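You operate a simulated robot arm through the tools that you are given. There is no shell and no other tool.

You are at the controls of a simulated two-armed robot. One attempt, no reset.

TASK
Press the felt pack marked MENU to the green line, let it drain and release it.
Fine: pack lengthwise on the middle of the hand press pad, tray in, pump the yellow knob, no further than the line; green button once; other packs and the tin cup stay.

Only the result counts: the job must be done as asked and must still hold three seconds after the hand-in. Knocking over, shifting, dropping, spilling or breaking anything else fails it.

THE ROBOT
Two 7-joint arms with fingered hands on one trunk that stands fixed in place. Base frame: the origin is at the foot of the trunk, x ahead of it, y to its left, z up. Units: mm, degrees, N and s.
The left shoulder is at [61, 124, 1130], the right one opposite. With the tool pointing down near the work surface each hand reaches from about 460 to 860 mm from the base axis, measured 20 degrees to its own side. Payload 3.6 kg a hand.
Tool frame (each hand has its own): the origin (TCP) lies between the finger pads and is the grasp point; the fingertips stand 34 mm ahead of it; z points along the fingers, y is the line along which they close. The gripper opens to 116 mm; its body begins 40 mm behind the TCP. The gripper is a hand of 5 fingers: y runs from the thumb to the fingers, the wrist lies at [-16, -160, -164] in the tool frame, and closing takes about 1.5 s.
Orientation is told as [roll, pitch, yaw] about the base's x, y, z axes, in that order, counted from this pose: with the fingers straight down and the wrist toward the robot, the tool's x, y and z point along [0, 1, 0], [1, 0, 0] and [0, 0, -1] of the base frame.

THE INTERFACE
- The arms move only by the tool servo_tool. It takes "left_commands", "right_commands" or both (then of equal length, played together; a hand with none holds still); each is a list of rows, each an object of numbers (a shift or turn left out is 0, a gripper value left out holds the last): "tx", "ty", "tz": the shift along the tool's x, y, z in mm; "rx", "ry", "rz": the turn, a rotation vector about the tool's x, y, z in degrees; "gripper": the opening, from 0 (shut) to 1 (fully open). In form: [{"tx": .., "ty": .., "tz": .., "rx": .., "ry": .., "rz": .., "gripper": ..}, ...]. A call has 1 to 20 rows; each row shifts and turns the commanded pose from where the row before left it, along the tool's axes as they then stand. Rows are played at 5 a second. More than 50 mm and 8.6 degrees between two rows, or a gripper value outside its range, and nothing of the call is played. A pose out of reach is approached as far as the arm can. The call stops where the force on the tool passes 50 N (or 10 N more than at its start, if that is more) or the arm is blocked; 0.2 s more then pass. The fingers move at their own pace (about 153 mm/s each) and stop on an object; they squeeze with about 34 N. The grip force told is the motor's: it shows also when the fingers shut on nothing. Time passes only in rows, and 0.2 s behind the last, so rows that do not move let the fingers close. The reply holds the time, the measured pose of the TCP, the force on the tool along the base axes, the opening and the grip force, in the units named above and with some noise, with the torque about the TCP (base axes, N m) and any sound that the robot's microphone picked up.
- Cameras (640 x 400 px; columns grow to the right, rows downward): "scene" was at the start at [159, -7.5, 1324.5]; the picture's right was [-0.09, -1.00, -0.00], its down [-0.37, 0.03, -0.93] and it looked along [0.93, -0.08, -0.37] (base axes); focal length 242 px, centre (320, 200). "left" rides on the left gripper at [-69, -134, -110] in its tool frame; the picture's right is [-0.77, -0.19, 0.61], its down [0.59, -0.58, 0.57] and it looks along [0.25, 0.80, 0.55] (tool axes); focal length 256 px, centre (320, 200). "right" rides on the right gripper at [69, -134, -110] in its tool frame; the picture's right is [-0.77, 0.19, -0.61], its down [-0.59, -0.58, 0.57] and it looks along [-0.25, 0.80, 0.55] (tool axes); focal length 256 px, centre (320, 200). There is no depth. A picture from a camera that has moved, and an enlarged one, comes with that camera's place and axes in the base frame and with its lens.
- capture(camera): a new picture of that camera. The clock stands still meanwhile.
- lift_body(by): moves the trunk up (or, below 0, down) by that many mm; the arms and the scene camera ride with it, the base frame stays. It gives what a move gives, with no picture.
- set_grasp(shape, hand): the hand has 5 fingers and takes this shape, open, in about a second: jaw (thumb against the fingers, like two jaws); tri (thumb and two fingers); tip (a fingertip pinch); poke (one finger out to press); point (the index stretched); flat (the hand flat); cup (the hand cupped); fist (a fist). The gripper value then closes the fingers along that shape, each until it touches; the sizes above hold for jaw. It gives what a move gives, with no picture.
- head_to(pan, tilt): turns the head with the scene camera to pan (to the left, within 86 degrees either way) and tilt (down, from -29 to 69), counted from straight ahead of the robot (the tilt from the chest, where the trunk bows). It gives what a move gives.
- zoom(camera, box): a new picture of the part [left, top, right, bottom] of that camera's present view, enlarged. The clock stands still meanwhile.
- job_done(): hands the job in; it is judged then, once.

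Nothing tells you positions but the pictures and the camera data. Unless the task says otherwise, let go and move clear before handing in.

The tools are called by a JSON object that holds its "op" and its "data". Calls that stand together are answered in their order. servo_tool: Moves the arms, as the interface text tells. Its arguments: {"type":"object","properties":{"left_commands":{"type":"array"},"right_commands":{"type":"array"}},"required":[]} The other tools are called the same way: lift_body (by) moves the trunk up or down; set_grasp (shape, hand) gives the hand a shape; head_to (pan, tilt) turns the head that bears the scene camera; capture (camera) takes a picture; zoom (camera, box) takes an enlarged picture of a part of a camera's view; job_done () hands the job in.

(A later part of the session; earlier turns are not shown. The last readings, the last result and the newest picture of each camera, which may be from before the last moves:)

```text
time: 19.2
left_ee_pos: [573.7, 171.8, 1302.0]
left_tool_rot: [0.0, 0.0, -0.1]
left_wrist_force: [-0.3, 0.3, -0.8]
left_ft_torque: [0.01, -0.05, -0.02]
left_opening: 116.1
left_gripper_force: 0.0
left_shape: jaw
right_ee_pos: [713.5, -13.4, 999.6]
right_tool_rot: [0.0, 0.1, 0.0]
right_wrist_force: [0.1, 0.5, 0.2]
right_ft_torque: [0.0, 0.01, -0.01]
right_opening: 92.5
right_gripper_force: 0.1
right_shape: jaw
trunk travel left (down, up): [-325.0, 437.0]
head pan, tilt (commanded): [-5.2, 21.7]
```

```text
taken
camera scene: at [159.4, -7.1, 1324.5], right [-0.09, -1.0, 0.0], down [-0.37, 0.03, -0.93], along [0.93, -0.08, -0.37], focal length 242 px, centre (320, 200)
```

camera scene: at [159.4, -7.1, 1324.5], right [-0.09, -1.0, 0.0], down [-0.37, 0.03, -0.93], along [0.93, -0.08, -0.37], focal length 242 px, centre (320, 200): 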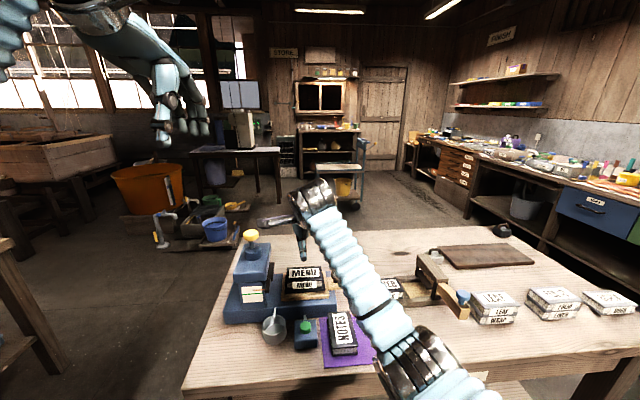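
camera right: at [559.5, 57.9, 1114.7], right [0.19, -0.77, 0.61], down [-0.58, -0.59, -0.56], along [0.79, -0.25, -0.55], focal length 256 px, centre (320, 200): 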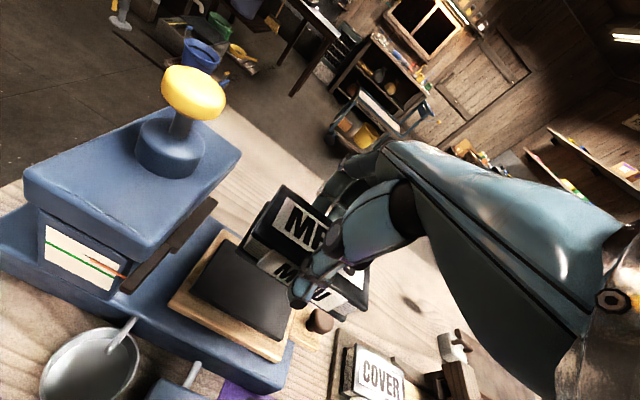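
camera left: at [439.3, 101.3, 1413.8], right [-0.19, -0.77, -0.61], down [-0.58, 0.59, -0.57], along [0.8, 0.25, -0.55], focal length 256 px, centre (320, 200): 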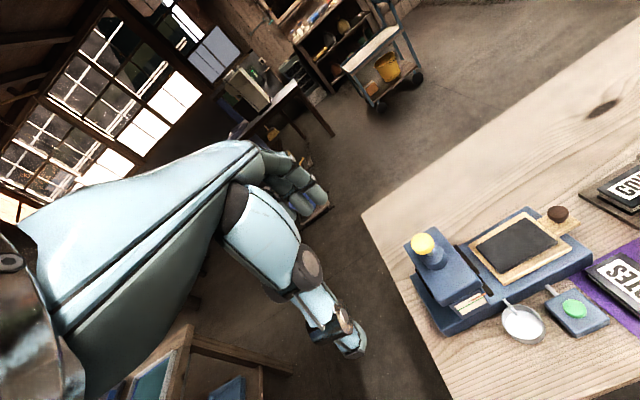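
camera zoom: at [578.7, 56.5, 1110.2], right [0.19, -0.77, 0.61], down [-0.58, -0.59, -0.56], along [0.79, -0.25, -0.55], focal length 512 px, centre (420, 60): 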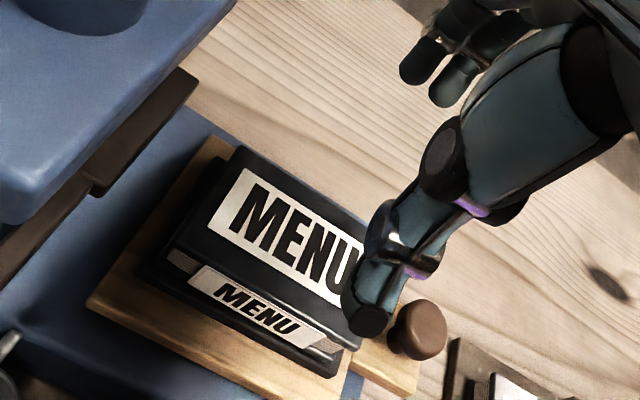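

MENU is down on the pad. I'll take the right hand up and away to the right so both the other cameras can see the placement clearly.

{"op": "servo_tool", "data": {"right_commands": [{"tz": -30}, {"tx": -40, "tz": -10}, {"tx": -45}, {"tx": -45}, {"tx": -45}, {"tx": -45}, {"tx": -40, "ty": -20}, {}]}}

{"op": "zoom", "data": {"camera": "scene", "box": [220, 220, 360, 330]}}

{"op": "zoom", "data": {"camera": "scene", "box": [275, 258, 345, 308]}}

{"op": "zoom", "data": {"camera": "left", "box": [450, 190, 600, 290]}}

{"op": "capture", "data": {"camera": "right"}}

```text
time: 21.0
left_ee_pos: [573.4, 171.5, 1302.3]
left_tool_rot: [-0.1, 0.0, 0.0]
left_wrist_force: [0.9, -0.4, 1.4]
left_ft_torque: [0.01, 0.0, -0.02]
left_opening: 116.1
left_gripper_force: 0.0
left_shape: jaw
right_ee_pos: [694.9, -273.5, 1039.7]
right_tool_rot: [-0.1, 0.0, 0.0]
right_wrist_force: [0.2, 0.0, 0.1]
right_ft_torque: [0.01, -0.01, -0.05]
right_opening: 92.3
right_gripper_force: 0.1
right_shape: jaw
trunk travel left (down, up): [-325.0, 437.0]
head pan, tilt (commanded): [-5.2, 21.7]
```

```text
3.64 times, centred on (290, 275) of scene
camera zoom: at [159.5, -6.5, 1324.5], right [-0.09, -1.0, 0.0], down [-0.37, 0.03, -0.93], along [0.93, -0.08, -0.37], focal length 880 px, centre (429, -73)
```

zoom: 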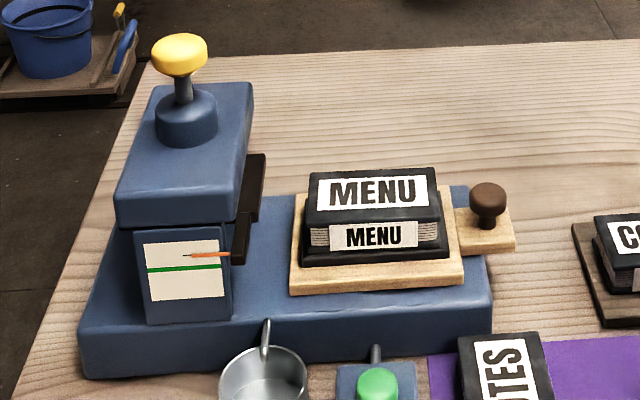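

```text
8.00 times, centred on (310, 283) of scene
camera zoom: at [159.5, -6.5, 1324.5], right [-0.09, -1.0, 0.0], down [-0.37, 0.03, -0.93], along [0.93, -0.08, -0.37], focal length 1936 px, centre (400, -464)
```

zoom: 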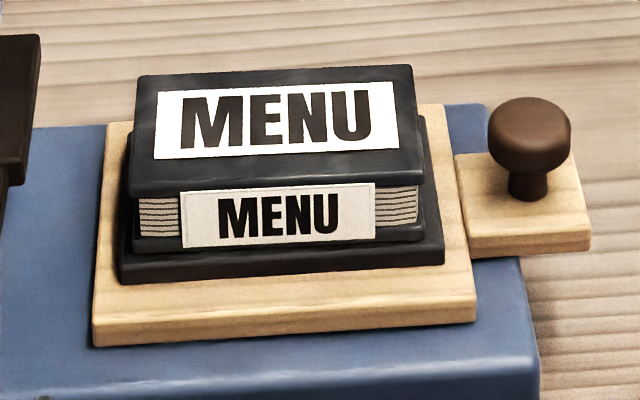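

```text
4.00 times, centred on (525, 240) of left
camera zoom: at [439.5, 102.6, 1413.6], right [-0.19, -0.77, -0.61], down [-0.58, 0.59, -0.57], along [0.79, 0.25, -0.55], focal length 1024 px, centre (-500, 40)
```

zoom: 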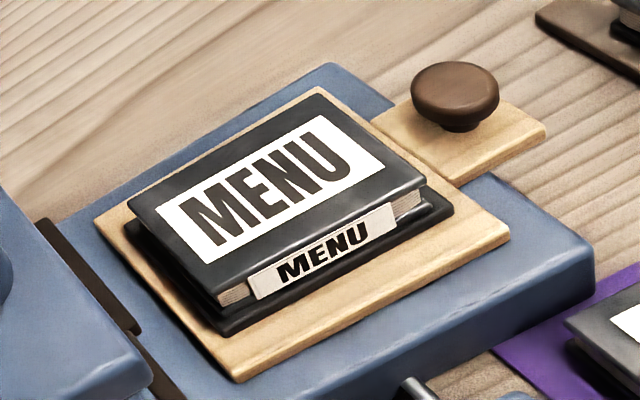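

```text
taken
camera right: at [561.3, -203.4, 1149.9], right [0.19, -0.77, 0.61], down [-0.58, -0.59, -0.56], along [0.79, -0.25, -0.55], focal length 256 px, centre (320, 200)
```

right: 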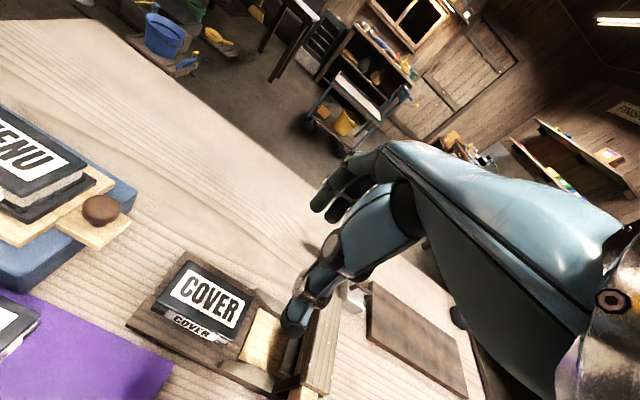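

MENU lies label-up, lengthwise on the pad. I'll zoom tightly at the corners to measure how evenly it's centred.

{"op": "zoom", "data": {"camera": "scene", "box": [284, 276, 308, 300]}}

{"op": "zoom", "data": {"camera": "scene", "box": [314, 266, 338, 296]}}

{"op": "zoom", "data": {"camera": "left", "box": [475, 225, 525, 280]}}

{"op": "zoom", "data": {"camera": "left", "box": [525, 205, 575, 255]}}

```text
16.00 times, centred on (296, 288) of scene
camera zoom: at [159.5, -6.5, 1324.5], right [-0.09, -1.0, 0.0], down [-0.37, 0.03, -0.93], along [0.93, -0.08, -0.37], focal length 3871 px, centre (704, -1208)
```

zoom: 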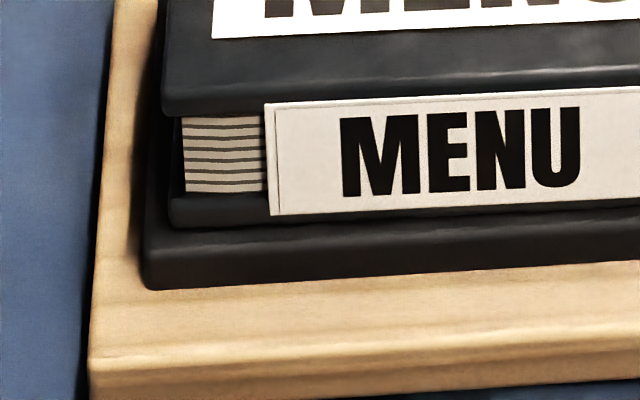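

```text
13.33 times, centred on (326, 281) of scene
camera zoom: at [159.5, -6.5, 1324.5], right [-0.09, -1.0, 0.0], down [-0.37, 0.03, -0.93], along [0.93, -0.08, -0.37], focal length 3226 px, centre (240, -880)
```

zoom: 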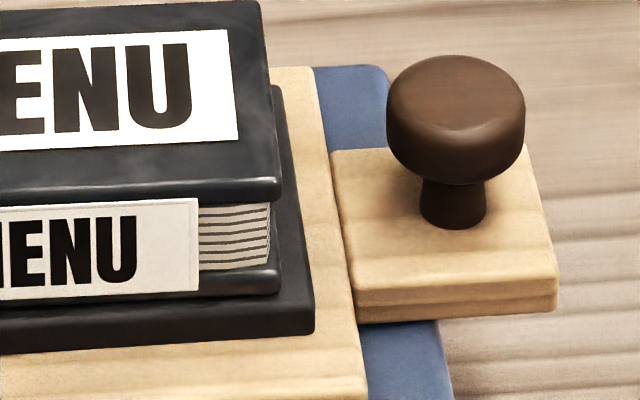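

```text
7.27 times, centred on (500, 252) of left
camera zoom: at [439.5, 102.6, 1413.6], right [-0.19, -0.77, -0.61], down [-0.58, 0.59, -0.57], along [0.79, 0.25, -0.55], focal length 1862 px, centre (-989, -182)
```

zoom: 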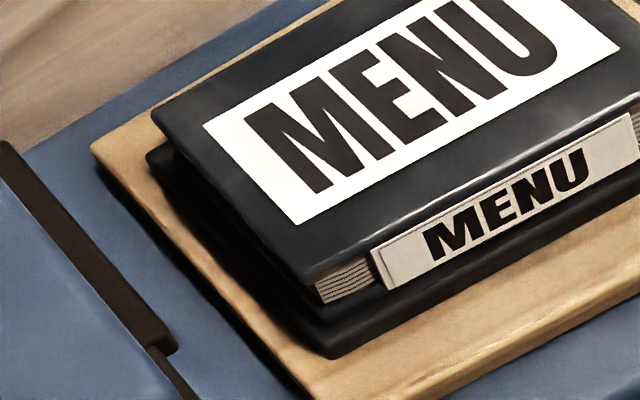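

```text
8.00 times, centred on (550, 230) of left
camera zoom: at [439.5, 102.6, 1413.6], right [-0.19, -0.77, -0.61], down [-0.58, 0.59, -0.57], along [0.79, 0.25, -0.55], focal length 2048 px, centre (-1520, -40)
```

zoom: 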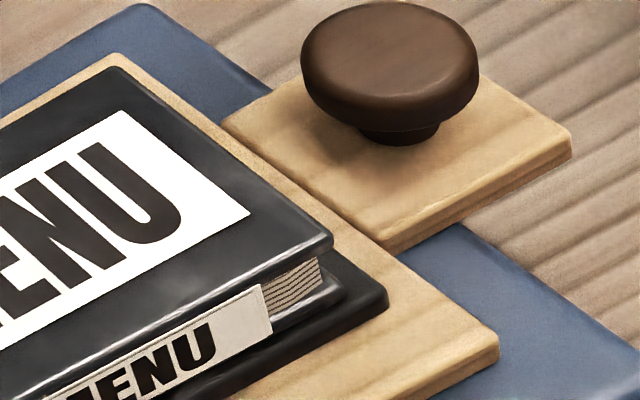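

The pack is centred on the pad to within a millimetre or two (pad x≈684–753, pack x≈688–749). Next is the tray: its brown knob is at about (717, −103, 878 top). I'll give the right hand a poke shape to push it and check where the finger is.

{"op": "set_grasp", "data": {"shape": "poke", "hand": "right"}}

{"op": "zoom", "data": {"camera": "scene", "box": [320, 180, 460, 300]}}

{"op": "capture", "data": {"camera": "right"}}

{"op": "capture", "data": {"camera": "scene"}}

```text
time: 21.9
left_ee_pos: [574.3, 171.3, 1303.7]
left_tool_rot: [0.1, 0.0, 0.1]
left_wrist_force: [0.0, -0.3, 0.4]
left_ft_torque: [0.0, -0.02, -0.04]
left_opening: 115.9
left_gripper_force: 0.2
left_shape: jaw
right_ee_pos: [695.5, -275.0, 1040.0]
right_tool_rot: [0.0, 0.0, -0.1]
right_wrist_force: [-0.1, 0.7, -0.1]
right_ft_torque: [-0.04, -0.03, 0.0]
right_opening: 0.1
right_gripper_force: 0.1
right_shape: poke
trunk travel left (down, up): [-325.0, 437.0]
head pan, tilt (commanded): [-5.2, 21.7]
```

```text
3.33 times, centred on (390, 240) of scene
camera zoom: at [159.1, -7.4, 1324.5], right [-0.09, -1.0, 0.0], down [-0.37, 0.03, -0.93], along [0.93, -0.08, -0.37], focal length 806 px, centre (87, 67)
```

zoom: 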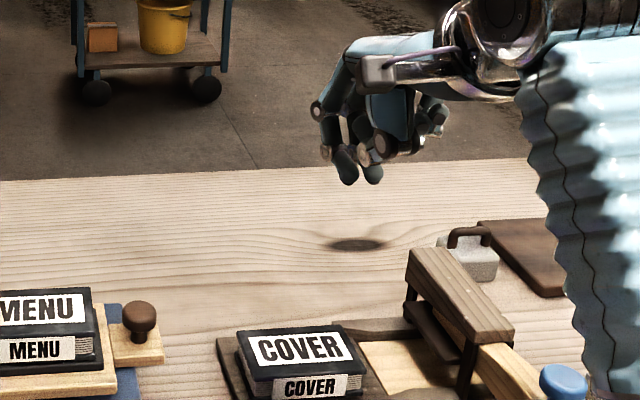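

```text
taken
camera right: at [561.0, -204.1, 1150.0], right [0.19, -0.77, 0.61], down [-0.58, -0.59, -0.57], along [0.79, -0.25, -0.55], focal length 256 px, centre (320, 200)
```

right: 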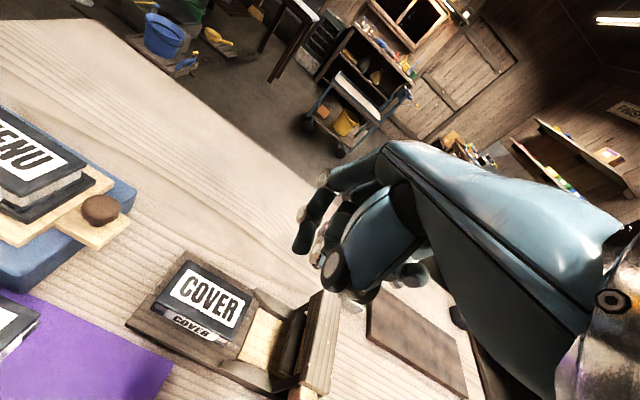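

```text
taken
camera scene: at [159.1, -7.4, 1324.5], right [-0.09, -1.0, 0.0], down [-0.37, 0.03, -0.93], along [0.93, -0.08, -0.37], focal length 242 px, centre (320, 200)
```

scene: 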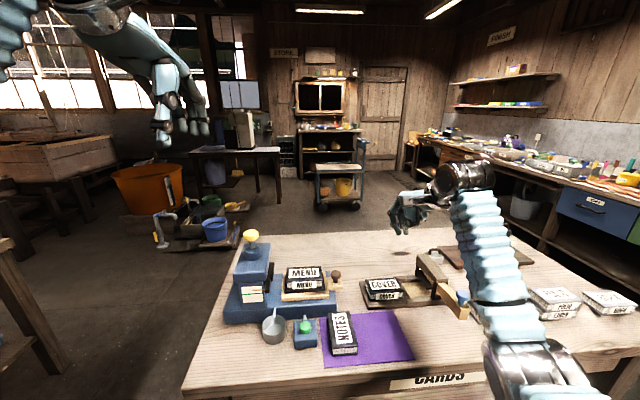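

In poke shape the index tip sits about 34 mm ahead of the TCP and ~10 mm to its left. Before pushing the tray in, I'll look closely at the press opening to make sure the pack clears the platen.

{"op": "zoom", "data": {"camera": "scene", "box": [230, 250, 300, 305]}}

{"op": "zoom", "data": {"camera": "left", "box": [400, 225, 500, 325]}}

```text
7.27 times, centred on (265, 278) of scene
camera zoom: at [159.1, -7.4, 1324.5], right [-0.09, -1.0, 0.0], down [-0.37, 0.03, -0.93], along [0.93, -0.08, -0.37], focal length 1760 px, centre (720, -364)
```

zoom: 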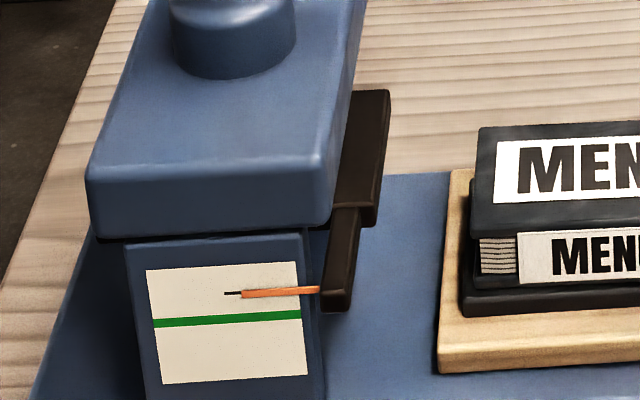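

```text
4.00 times, centred on (450, 275) of left
camera zoom: at [439.2, 101.4, 1413.8], right [-0.19, -0.77, -0.61], down [-0.58, 0.59, -0.57], along [0.8, 0.25, -0.55], focal length 1024 px, centre (-200, -100)
```

zoom: 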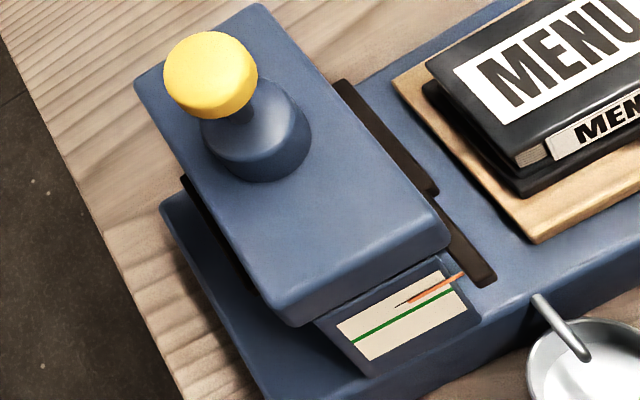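

The platen's underside is at z≈889 and the pack's top ≈877, so the tray can slide in. I'll bring the right index finger down just to the right of the tray knob.

{"op": "servo_tool", "data": {"right_commands": [{"tx": 40, "ty": 12}, {"tx": 40, "ty": 12}, {"tx": 40, "tz": 10}, {"tz": 35}, {"tz": 35}, {"tz": 30}, {"tz": 20}, {}, {}]}}

{"op": "zoom", "data": {"camera": "scene", "box": [290, 220, 400, 320]}}

{"op": "capture", "data": {"camera": "right"}}

{"op": "zoom", "data": {"camera": "left", "box": [470, 150, 640, 300]}}

```text
time: 23.9
left_ee_pos: [572.0, 171.8, 1302.6]
left_tool_rot: [0.1, 0.0, 0.1]
left_wrist_force: [-0.1, 0.1, 0.7]
left_ft_torque: [-0.01, -0.01, -0.01]
left_opening: 115.5
left_gripper_force: 0.1
left_shape: jaw
right_ee_pos: [717.9, -152.7, 910.0]
right_tool_rot: [0.0, 0.0, 0.0]
right_wrist_force: [0.0, -0.5, -1.1]
right_ft_torque: [0.01, -0.02, 0.01]
right_opening: 0.0
right_gripper_force: 0.1
right_shape: poke
trunk travel left (down, up): [-325.0, 437.0]
head pan, tilt (commanded): [-5.2, 21.7]
```

```text
4.00 times, centred on (345, 270) of scene
camera zoom: at [159.2, -7.3, 1324.5], right [-0.09, -1.0, 0.0], down [-0.37, 0.03, -0.93], along [0.93, -0.08, -0.37], focal length 968 px, centre (220, -80)
```

zoom: 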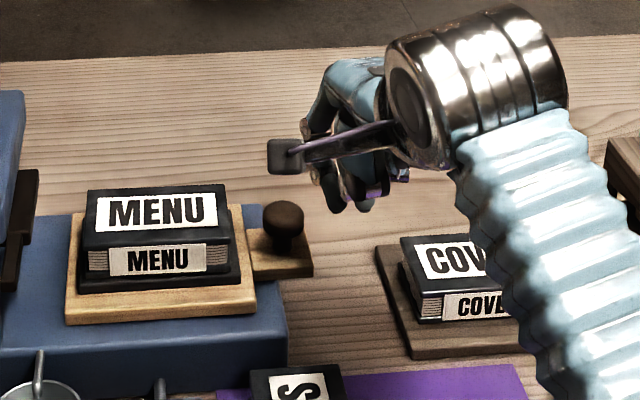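

```text
taken
camera right: at [583.1, -82.8, 1019.8], right [0.19, -0.77, 0.61], down [-0.58, -0.59, -0.56], along [0.79, -0.25, -0.55], focal length 256 px, centre (320, 200)
```

right: 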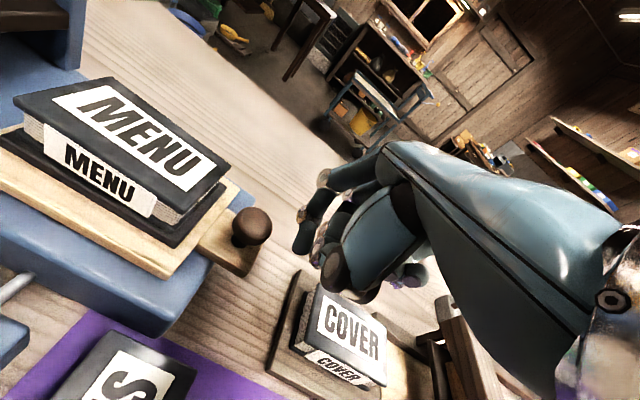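

```text
2.67 times, centred on (555, 225) of left
camera zoom: at [439.2, 101.6, 1413.8], right [-0.19, -0.77, -0.61], down [-0.58, 0.59, -0.57], along [0.8, 0.25, -0.55], focal length 683 px, centre (-307, 133)
```

zoom: 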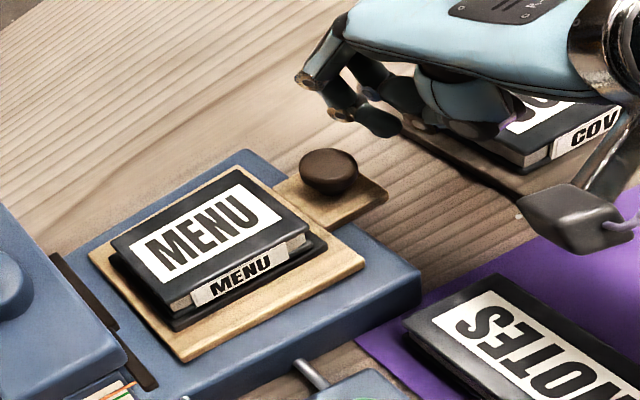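

The fingertip is at about (716, −141), clear right of the knob. I'll lower it to knob height and start pushing the tray gently to the left.

{"op": "servo_tool", "data": {"right_commands": [{"tz": 11}, {"tz": 11}, {"tx": 5}, {"tx": 5}, {"tx": 4}, {"tx": 4}, {"tx": 4}, {"tx": 4}, {"tx": 4}, {"tx": 4}]}}

{"op": "zoom", "data": {"camera": "scene", "box": [250, 230, 380, 320]}}

{"op": "capture", "data": {"camera": "right"}}

```text
time: 26.1
left_ee_pos: [574.0, 172.6, 1303.0]
left_tool_rot: [0.1, 0.0, 0.0]
left_wrist_force: [0.1, -0.2, 0.8]
left_ft_torque: [0.01, 0.02, 0.0]
left_opening: 115.8
left_gripper_force: 0.0
left_shape: jaw
right_ee_pos: [717.4, -119.5, 888.8]
right_tool_rot: [-0.1, 0.0, 0.0]
right_wrist_force: [-0.4, -0.5, 0.9]
right_ft_torque: [-0.02, -0.03, 0.03]
right_opening: 0.0
right_gripper_force: 0.1
right_shape: poke
trunk travel left (down, up): [-325.0, 437.0]
head pan, tilt (commanded): [-5.2, 21.7]
```

```text
4.44 times, centred on (315, 275) of scene
camera zoom: at [159.2, -7.2, 1324.5], right [-0.09, -1.0, 0.0], down [-0.37, 0.03, -0.93], along [0.93, -0.08, -0.37], focal length 1075 px, centre (342, -133)
```

zoom: 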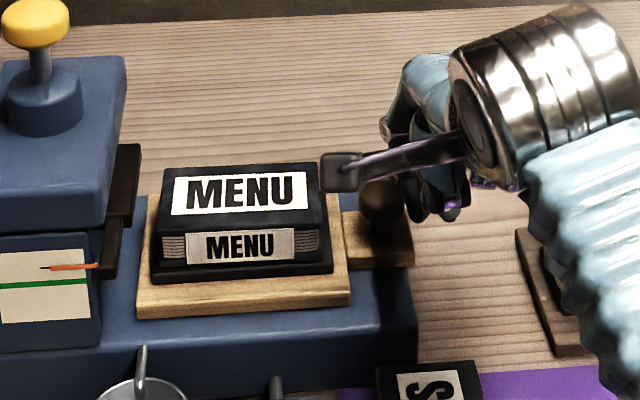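

```text
taken
camera right: at [583.3, -48.6, 998.2], right [0.19, -0.77, 0.61], down [-0.58, -0.59, -0.57], along [0.8, -0.25, -0.55], focal length 256 px, centre (320, 200)
```

right: 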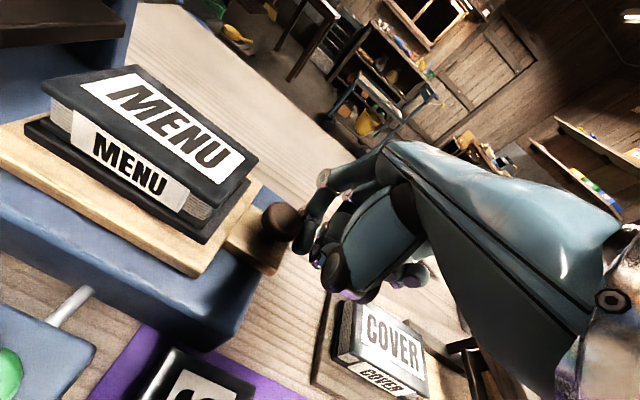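

The tray is sliding (about 20 mm so far) with almost no force and the pack rides along. I'll keep pushing in small steps.

{"op": "servo_tool", "data": {"right_commands": [{"tx": 6}, {"tx": 7}, {"tx": 7}, {"tx": 7}, {"tx": 7}, {"tx": 7}, {"tx": 7}, {"tx": 7}, {"tx": 7}, {"tx": 7}, {"tx": 6}, {}]}}

{"op": "zoom", "data": {"camera": "scene", "box": [230, 220, 360, 310]}}

{"op": "capture", "data": {"camera": "right"}}

{"op": "zoom", "data": {"camera": "left", "box": [400, 180, 600, 320]}}

```text
time: 28.7
left_ee_pos: [573.8, 170.1, 1302.6]
left_tool_rot: [0.0, 0.0, 0.0]
left_wrist_force: [0.7, 0.4, 0.1]
left_ft_torque: [0.03, -0.02, 0.01]
left_opening: 116.1
left_gripper_force: 0.0
left_shape: jaw
right_ee_pos: [717.2, -43.5, 888.6]
right_tool_rot: [-0.1, 0.0, 0.0]
right_wrist_force: [0.0, -0.3, 0.2]
right_ft_torque: [0.02, 0.02, 0.0]
right_opening: 0.0
right_gripper_force: 0.0
right_shape: poke
trunk travel left (down, up): [-325.0, 437.0]
head pan, tilt (commanded): [-5.2, 21.7]
```

```text
4.44 times, centred on (295, 265) of scene
camera zoom: at [159.2, -7.1, 1324.5], right [-0.09, -1.0, 0.0], down [-0.37, 0.03, -0.93], along [0.93, -0.08, -0.37], focal length 1075 px, centre (431, -89)
```

zoom: 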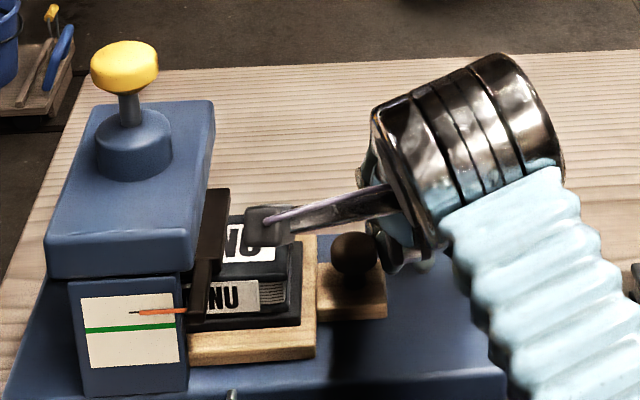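

```text
taken
camera right: at [583.2, 26.5, 998.2], right [0.19, -0.77, 0.61], down [-0.58, -0.59, -0.57], along [0.8, -0.25, -0.55], focal length 256 px, centre (320, 200)
```

right: 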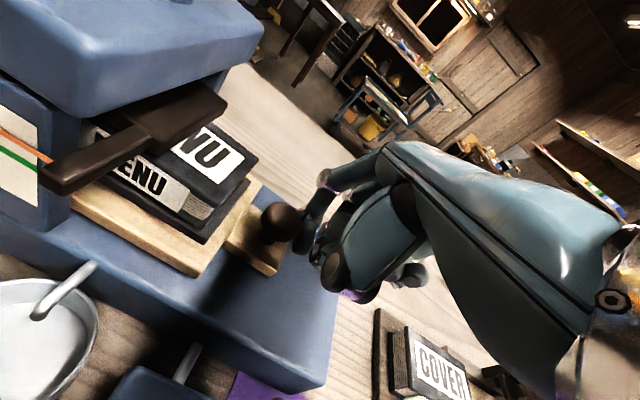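

```text
2.86 times, centred on (500, 250) of left
camera zoom: at [439.3, 101.8, 1413.7], right [-0.19, -0.77, -0.61], down [-0.58, 0.59, -0.57], along [0.8, 0.25, -0.55], focal length 731 px, centre (-194, 57)
```

zoom: 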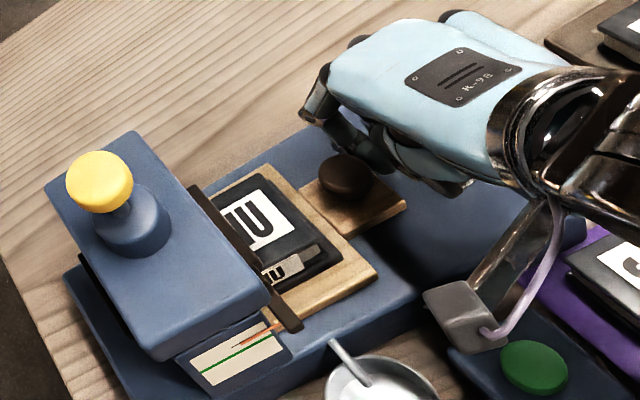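

The pack is passing under the platen freely. I'll push on in smaller steps and watch for the end stop.

{"op": "servo_tool", "data": {"right_commands": [{"tx": 5}, {"tx": 5}, {"tx": 5}, {"tx": 5}, {"tx": 4}, {"tx": 3}, {}]}}

{"op": "zoom", "data": {"camera": "scene", "box": [230, 220, 360, 310]}}

{"op": "capture", "data": {"camera": "right"}}

```text
time: 30.3
left_ee_pos: [574.2, 170.9, 1302.6]
left_tool_rot: [0.0, 0.1, 0.0]
left_wrist_force: [1.1, -0.2, 0.2]
left_ft_torque: [0.02, 0.0, 0.0]
left_opening: 115.8
left_gripper_force: 0.0
left_shape: jaw
right_ee_pos: [718.3, -16.6, 887.1]
right_tool_rot: [0.0, 0.0, 0.0]
right_wrist_force: [-0.2, -0.3, -0.1]
right_ft_torque: [0.01, 0.02, -0.01]
right_opening: 0.0
right_gripper_force: 0.1
right_shape: poke
trunk travel left (down, up): [-325.0, 437.0]
head pan, tilt (commanded): [-5.2, 21.7]
```

```text
4.44 times, centred on (295, 265) of scene
camera zoom: at [159.2, -7.1, 1324.5], right [-0.09, -1.0, 0.0], down [-0.37, 0.03, -0.93], along [0.93, -0.08, -0.37], focal length 1075 px, centre (431, -89)
```

zoom: 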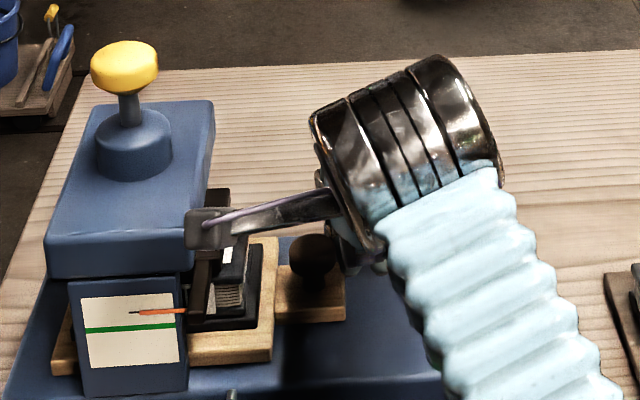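

```text
taken
camera right: at [583.5, 53.4, 998.2], right [0.19, -0.77, 0.61], down [-0.58, -0.59, -0.57], along [0.8, -0.25, -0.55], focal length 256 px, centre (320, 200)
```

right: 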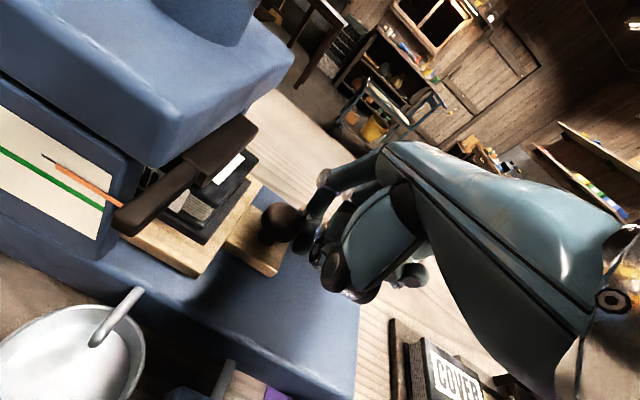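

Nearly in. I'll continue with 2 mm steps to feel for the stop.

{"op": "servo_tool", "data": {"right_commands": [{"tx": 2}, {"tx": 2}, {"tx": 2}, {"tx": 2}, {}]}}

{"op": "zoom", "data": {"camera": "scene", "box": [230, 240, 330, 310]}}

```text
time: 31.5
left_ee_pos: [574.7, 171.5, 1303.9]
left_tool_rot: [0.0, 0.0, 0.1]
left_wrist_force: [0.4, 0.1, -0.2]
left_ft_torque: [0.02, -0.01, 0.02]
left_opening: 115.7
left_gripper_force: 0.0
left_shape: jaw
right_ee_pos: [717.9, -9.2, 886.7]
right_tool_rot: [0.0, 0.0, 0.0]
right_wrist_force: [0.1, -0.9, -0.1]
right_ft_torque: [0.05, 0.01, 0.01]
right_opening: 0.0
right_gripper_force: 0.1
right_shape: poke
trunk travel left (down, up): [-325.0, 437.0]
head pan, tilt (commanded): [-5.2, 21.7]
```

```text
5.71 times, centred on (280, 275) of scene
camera zoom: at [159.2, -7.1, 1324.5], right [-0.09, -1.0, 0.0], down [-0.37, 0.03, -0.93], along [0.93, -0.08, -0.37], focal length 1382 px, centre (549, -229)
```

zoom: 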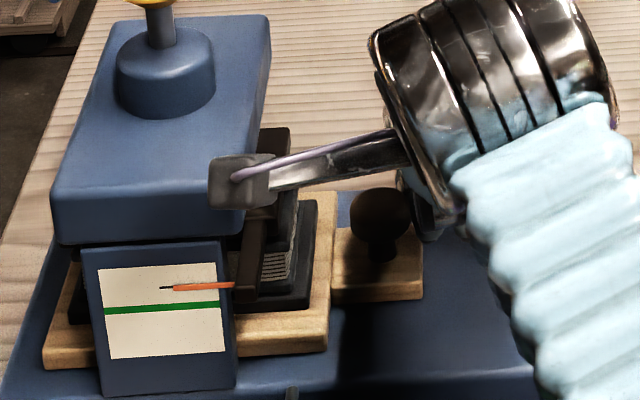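

{"op": "servo_tool", "data": {"right_commands": [{"tx": 2}, {"tx": 2}, {"tx": 1}, {}]}}

```text
time: 32.5
left_ee_pos: [573.8, 171.1, 1301.9]
left_tool_rot: [0.0, 0.0, 0.1]
left_wrist_force: [0.1, 0.3, 0.0]
left_ft_torque: [-0.02, 0.0, 0.0]
left_opening: 116.0
left_gripper_force: 0.2
left_shape: jaw
right_ee_pos: [718.3, -3.4, 888.6]
right_tool_rot: [0.0, -0.1, 0.0]
right_wrist_force: [0.0, -0.3, -0.3]
right_ft_torque: [-0.03, 0.03, -0.03]
right_opening: 0.0
right_gripper_force: 0.1
right_shape: poke
trunk travel left (down, up): [-325.0, 437.0]
head pan, tilt (commanded): [-5.2, 21.7]
```

No resistance yet, so I'm still short of the stop. I'll creep further by a few millimetres and check the picture again.

{"op": "servo_tool", "data": {"right_commands": [{"tx": 1}, {"tx": 1}, {"tx": 1}, {"tx": 1}, {}]}}

{"op": "zoom", "data": {"camera": "scene", "box": [230, 240, 330, 310]}}

{"op": "zoom", "data": {"camera": "left", "box": [400, 200, 560, 330]}}

{"op": "capture", "data": {"camera": "right"}}

```text
time: 33.7
left_ee_pos: [572.8, 169.3, 1302.6]
left_tool_rot: [0.0, -0.1, 0.0]
left_wrist_force: [0.1, 0.0, 0.1]
left_ft_torque: [0.01, 0.0, 0.02]
left_opening: 115.7
left_gripper_force: 0.1
left_shape: jaw
right_ee_pos: [717.7, -1.9, 887.3]
right_tool_rot: [0.0, 0.1, -0.1]
right_wrist_force: [0.7, -10.7, 0.7]
right_ft_torque: [-0.21, -0.02, -0.08]
right_opening: 0.0
right_gripper_force: 0.0
right_shape: poke
trunk travel left (down, up): [-325.0, 437.0]
head pan, tilt (commanded): [-5.2, 21.7]
```

```text
5.71 times, centred on (280, 275) of scene
camera zoom: at [159.1, -9.0, 1324.5], right [-0.09, -1.0, 0.0], down [-0.37, 0.04, -0.93], along [0.93, -0.09, -0.37], focal length 1382 px, centre (549, -229)
```

zoom: 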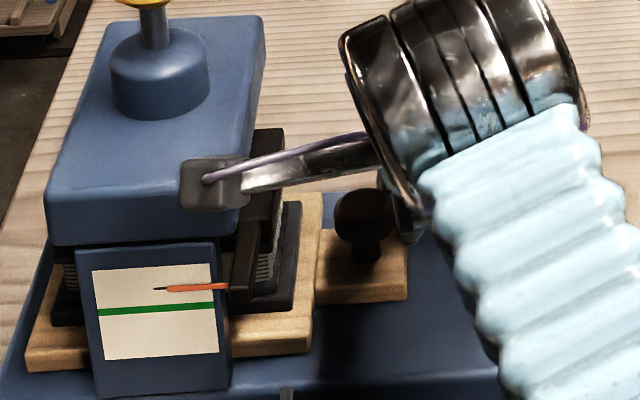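

```text
3.08 times, centred on (480, 265) of left
camera zoom: at [439.1, 100.2, 1413.9], right [-0.19, -0.77, -0.61], down [-0.58, 0.59, -0.56], along [0.8, 0.25, -0.55], focal length 788 px, centre (-172, 0)
```

zoom: 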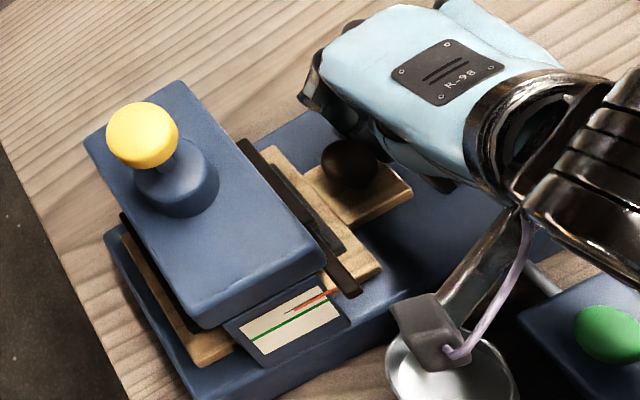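

```text
taken
camera right: at [583.6, 68.5, 997.9], right [0.19, -0.77, 0.61], down [-0.58, -0.59, -0.56], along [0.79, -0.25, -0.55], focal length 256 px, centre (320, 200)
```

right: 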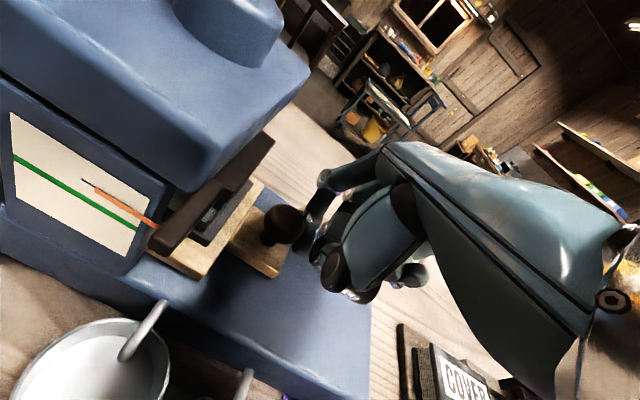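

A firm 11 N reaction now opposes the push, so the tray seems to be at its stop. I'll press 1–2 mm more to confirm it doesn't yield.

{"op": "servo_tool", "data": {"right_commands": [{"tx": 1}, {"tx": 1}, {}]}}

{"op": "zoom", "data": {"camera": "scene", "box": [230, 240, 330, 310]}}

```text
time: 34.5
left_ee_pos: [574.3, 167.5, 1302.4]
left_tool_rot: [0.2, 0.0, -0.1]
left_wrist_force: [0.2, 0.3, -0.2]
left_ft_torque: [0.0, -0.02, -0.01]
left_opening: 115.8
left_gripper_force: 0.1
left_shape: jaw
right_ee_pos: [717.5, -2.0, 886.7]
right_tool_rot: [0.0, 0.0, -0.2]
right_wrist_force: [1.8, -18.9, 1.4]
right_ft_torque: [-0.4, -0.02, -0.15]
right_opening: 0.0
right_gripper_force: 0.0
right_shape: poke
trunk travel left (down, up): [-325.0, 437.0]
head pan, tilt (commanded): [-5.2, 21.7]
```

```text
5.71 times, centred on (280, 275) of scene
camera zoom: at [159.1, -10.7, 1324.5], right [-0.1, -1.0, 0.0], down [-0.37, 0.04, -0.93], along [0.92, -0.09, -0.37], focal length 1382 px, centre (549, -229)
```

zoom: 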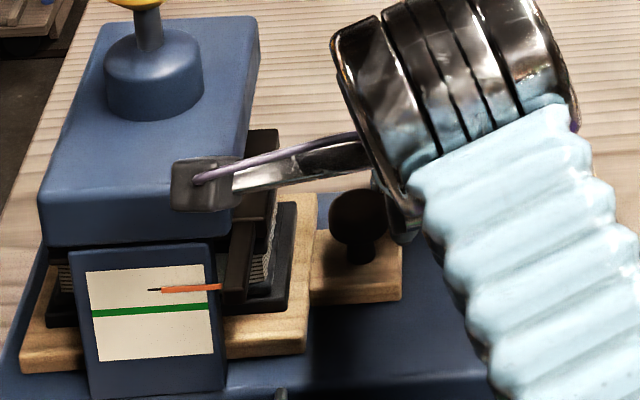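

The tray holds firm at y −2 under 19 N: it's fully in. I'll back the finger off to the right and retreat, and give the left hand the poke shape for the pump knob.

{"op": "servo_tool", "data": {"right_commands": [{"tx": -4}, {"tx": -6}, {"tx": -10}, {"tx": -20}, {"tz": -20}, {"tz": -35}, {"tz": -40}, {"tz": -40, "tx": -20}, {"tx": -40, "ty": -20}, {"tx": -40, "ty": -20}, {"tx": -40, "ty": -20}, {"tx": -40, "ty": -20}, {}]}}

{"op": "set_grasp", "data": {"shape": "poke", "hand": "left"}}

{"op": "zoom", "data": {"camera": "scene", "box": [210, 215, 350, 345]}}

{"op": "zoom", "data": {"camera": "left", "box": [380, 180, 580, 340]}}

{"op": "capture", "data": {"camera": "scene"}}

```text
time: 37.3
left_ee_pos: [573.9, 171.8, 1302.1]
left_tool_rot: [-0.1, 0.0, 0.0]
left_wrist_force: [-0.2, 0.6, 0.6]
left_ft_torque: [-0.03, 0.0, -0.02]
left_opening: 115.9
left_gripper_force: 0.1
left_shape: jaw
right_ee_pos: [637.1, -217.8, 1022.4]
right_tool_rot: [0.0, 0.0, 0.2]
right_wrist_force: [-0.1, 0.0, 0.1]
right_ft_torque: [0.0, 0.01, -0.01]
right_opening: 0.2
right_gripper_force: 0.1
right_shape: poke
trunk travel left (down, up): [-325.0, 437.0]
head pan, tilt (commanded): [-5.2, 21.7]
```

```text
time: 38.2
left_ee_pos: [572.6, 172.0, 1302.4]
left_tool_rot: [0.1, 0.0, 0.0]
left_wrist_force: [0.5, 0.3, 0.3]
left_ft_torque: [-0.01, -0.03, 0.01]
left_opening: 0.0
left_gripper_force: 0.0
left_shape: poke
right_ee_pos: [636.6, -219.0, 1023.2]
right_tool_rot: [-0.1, 0.0, 0.0]
right_wrist_force: [-0.2, 0.8, -0.5]
right_ft_torque: [0.01, 0.01, 0.0]
right_opening: 0.0
right_gripper_force: 0.2
right_shape: poke
trunk travel left (down, up): [-325.0, 437.0]
head pan, tilt (commanded): [-5.2, 21.7]
```

```text
3.08 times, centred on (280, 280) of scene
camera zoom: at [159.1, -7.5, 1324.5], right [-0.09, -1.0, 0.0], down [-0.37, 0.03, -0.93], along [0.93, -0.08, -0.37], focal length 744 px, centre (443, -46)
```

zoom: 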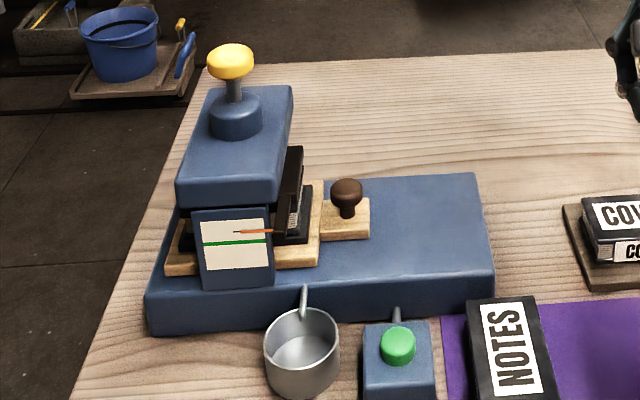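

```text
2.50 times, centred on (480, 260) of left
camera zoom: at [439.2, 101.3, 1413.8], right [-0.19, -0.77, -0.61], down [-0.58, 0.59, -0.57], along [0.8, 0.25, -0.55], focal length 640 px, centre (-80, 50)
```

zoom: 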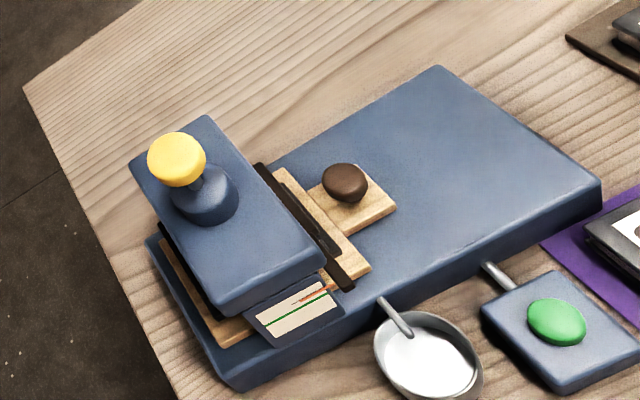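

```text
taken
camera scene: at [159.1, -7.5, 1324.5], right [-0.09, -1.0, 0.0], down [-0.37, 0.03, -0.93], along [0.93, -0.08, -0.37], focal length 242 px, centre (320, 200)
```

scene: 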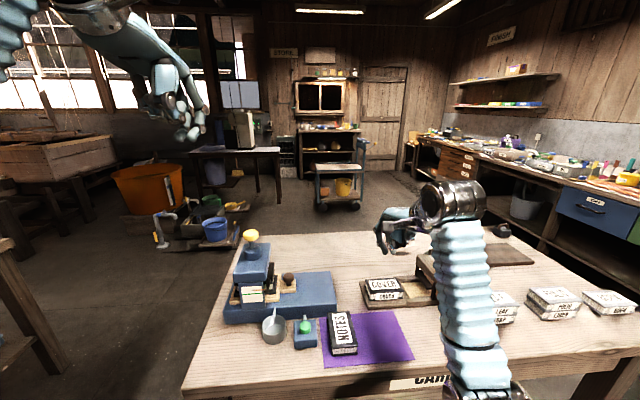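

The tray is fully in and nothing else moved. I'll take a close baseline of the gauge, then bring the left index finger above the yellow knob.

{"op": "zoom", "data": {"camera": "scene", "box": [236, 278, 276, 308]}}

{"op": "servo_tool", "data": {"left_commands": [{"ty": 29, "tx": -8, "tz": 30}, {"ty": 29, "tx": -8, "tz": 30}, {"ty": 29, "tx": -8, "tz": 30}, {"ty": 30, "tx": -8, "tz": 30}, {"ty": 30, "tx": -8, "tz": 30}, {"tz": 30}, {"tz": 25}, {}, {}]}}

{"op": "capture", "data": {"camera": "scene"}}

{"op": "capture", "data": {"camera": "left"}}

{"op": "zoom", "data": {"camera": "scene", "box": [200, 180, 320, 280]}}

```text
13.33 times, centred on (256, 293) of scene
camera zoom: at [159.1, -7.5, 1324.5], right [-0.09, -1.0, 0.0], down [-0.37, 0.03, -0.93], along [0.93, -0.08, -0.37], focal length 3226 px, centre (1173, -1040)
```

zoom: 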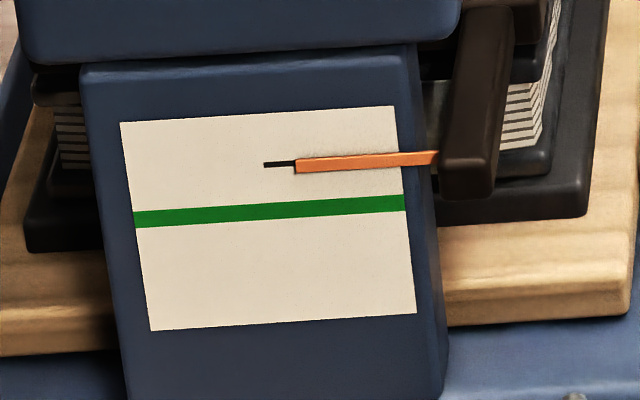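

```text
time: 40.2
left_ee_pos: [717.1, 130.2, 1099.1]
left_tool_rot: [0.0, 0.0, 0.0]
left_wrist_force: [-0.3, -0.2, -0.3]
left_ft_torque: [-0.01, 0.01, -0.01]
left_opening: 0.0
left_gripper_force: 0.0
left_shape: poke
right_ee_pos: [635.9, -219.7, 1023.8]
right_tool_rot: [0.0, -0.1, 0.1]
right_wrist_force: [0.2, 1.1, 0.0]
right_ft_torque: [0.0, -0.01, 0.01]
right_opening: 0.1
right_gripper_force: 0.1
right_shape: poke
trunk travel left (down, up): [-325.0, 437.0]
head pan, tilt (commanded): [-5.2, 21.7]
```

```text
taken
camera scene: at [158.4, -7.6, 1324.6], right [-0.09, -1.0, 0.0], down [-0.37, 0.03, -0.93], along [0.93, -0.08, -0.37], focal length 242 px, centre (320, 200)
```

scene: 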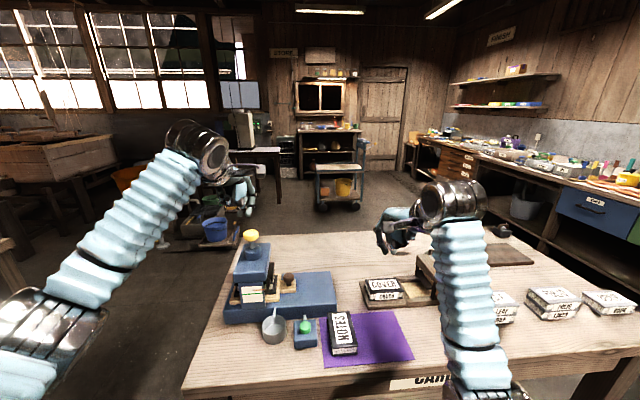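

```text
taken
camera left: at [583.6, 60.9, 1208.6], right [-0.19, -0.77, -0.61], down [-0.58, 0.59, -0.57], along [0.8, 0.25, -0.55], focal length 256 px, centre (320, 200)
```

left: 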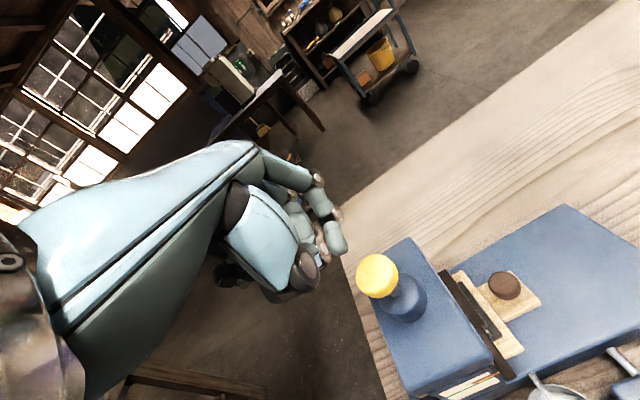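

```text
4.00 times, centred on (260, 230) of scene
camera zoom: at [158.4, -7.6, 1324.6], right [-0.09, -1.0, 0.0], down [-0.37, 0.03, -0.93], along [0.93, -0.08, -0.37], focal length 968 px, centre (560, 80)
```

zoom: 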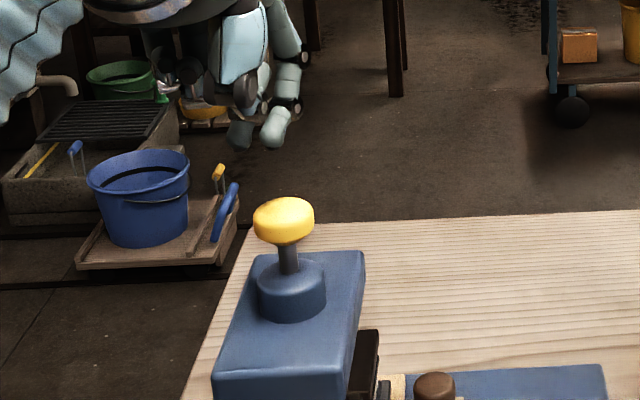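

The left finger hovers up and behind the knob. I'll zoom on the finger/knob and on the gauge from this steeper angle (to judge the pointer's parallax).

{"op": "zoom", "data": {"camera": "left", "box": [430, 340, 530, 400]}}

{"op": "zoom", "data": {"camera": "left", "box": [270, 170, 450, 330]}}

{"op": "zoom", "data": {"camera": "right", "box": [0, 0, 320, 200]}}

```text
6.40 times, centred on (480, 370) of left
camera zoom: at [583.6, 60.9, 1208.6], right [-0.19, -0.77, -0.61], down [-0.58, 0.59, -0.57], along [0.8, 0.25, -0.55], focal length 1638 px, centre (-704, -888)
```

zoom: 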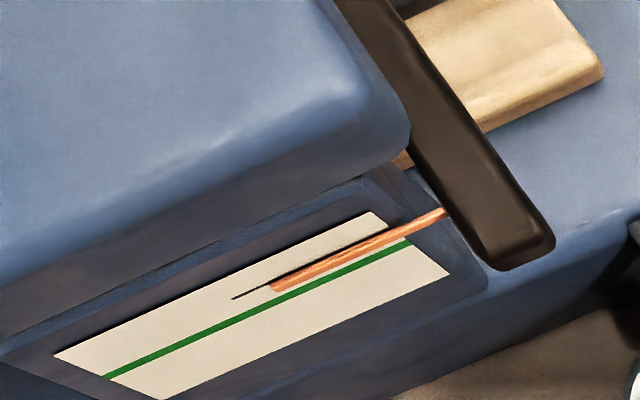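

```text
2.50 times, centred on (360, 250) of left
camera zoom: at [583.6, 60.9, 1208.6], right [-0.19, -0.77, -0.61], down [-0.58, 0.59, -0.57], along [0.8, 0.25, -0.55], focal length 640 px, centre (220, 75)
```

zoom: 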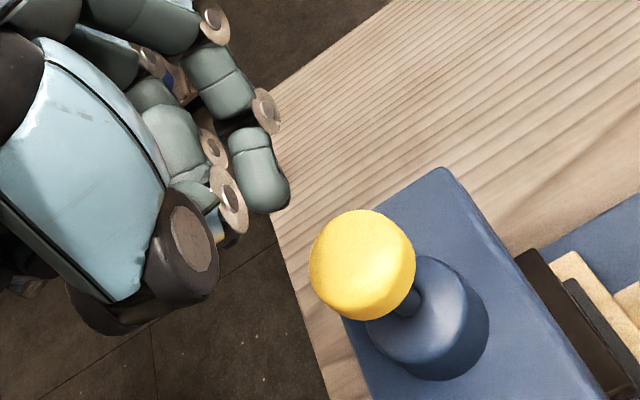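

```text
2.00 times, centred on (160, 100) of right
camera zoom: at [500.5, -148.8, 1134.0], right [0.19, -0.77, 0.61], down [-0.58, -0.59, -0.57], along [0.8, -0.25, -0.55], focal length 512 px, centre (640, 400)
```

zoom: 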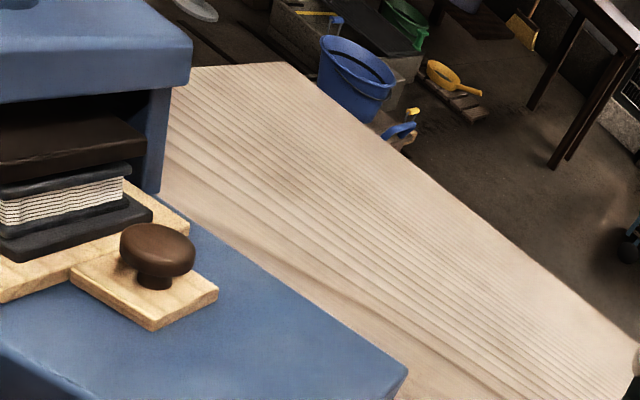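

The pointer lies right on the gauge face (no parallax), about 10 mm above the line, and the pack sits squarely under the platen. Now I'll centre the left fingertip over the knob (~722, 119) and come down close to it.

{"op": "servo_tool", "data": {"left_commands": [{"ty": 6, "tx": -3}, {"tz": 15}, {"tz": 15}, {"tz": 8}, {}]}}

{"op": "zoom", "data": {"camera": "left", "box": [270, 170, 450, 330]}}

{"op": "zoom", "data": {"camera": "scene", "box": [200, 190, 320, 310]}}

```text
time: 41.4
left_ee_pos: [725.6, 127.0, 1059.2]
left_tool_rot: [0.0, 0.0, 0.1]
left_wrist_force: [0.3, -0.4, 0.3]
left_ft_torque: [-0.02, -0.01, -0.02]
left_opening: 0.0
left_gripper_force: 0.1
left_shape: poke
right_ee_pos: [636.6, -219.9, 1023.2]
right_tool_rot: [0.0, -0.1, -0.1]
right_wrist_force: [-0.7, 0.6, 0.8]
right_ft_torque: [0.01, 0.01, 0.02]
right_opening: 0.2
right_gripper_force: 0.1
right_shape: poke
trunk travel left (down, up): [-325.0, 437.0]
head pan, tilt (commanded): [-5.2, 21.7]
```

```text
2.50 times, centred on (360, 250) of left
camera zoom: at [591.7, 58.0, 1170.5], right [-0.19, -0.77, -0.61], down [-0.58, 0.59, -0.57], along [0.8, 0.25, -0.55], focal length 640 px, centre (220, 75)
```

zoom: 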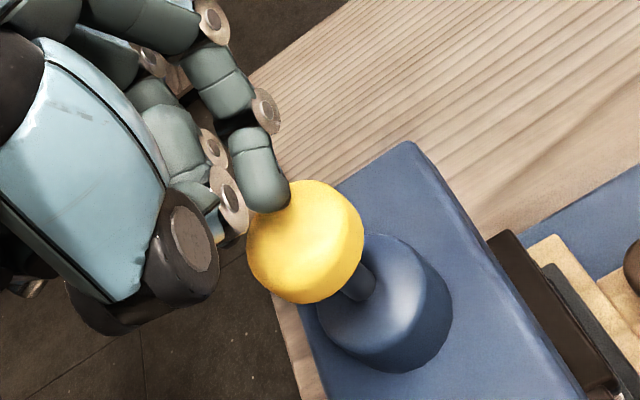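

```text
3.33 times, centred on (260, 250) of scene
camera zoom: at [159.0, -7.7, 1324.6], right [-0.09, -1.0, 0.0], down [-0.37, 0.03, -0.93], along [0.93, -0.08, -0.37], focal length 806 px, centre (520, 33)
```

zoom: 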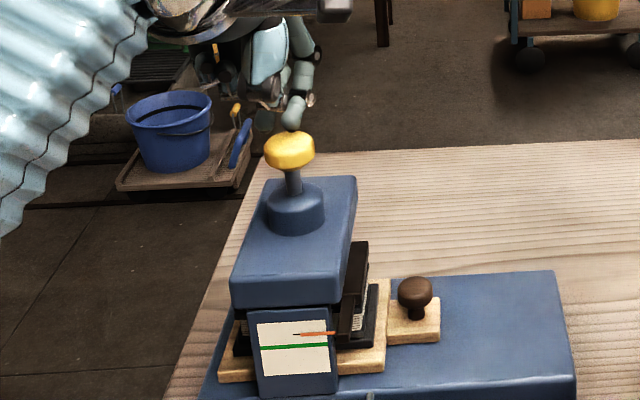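

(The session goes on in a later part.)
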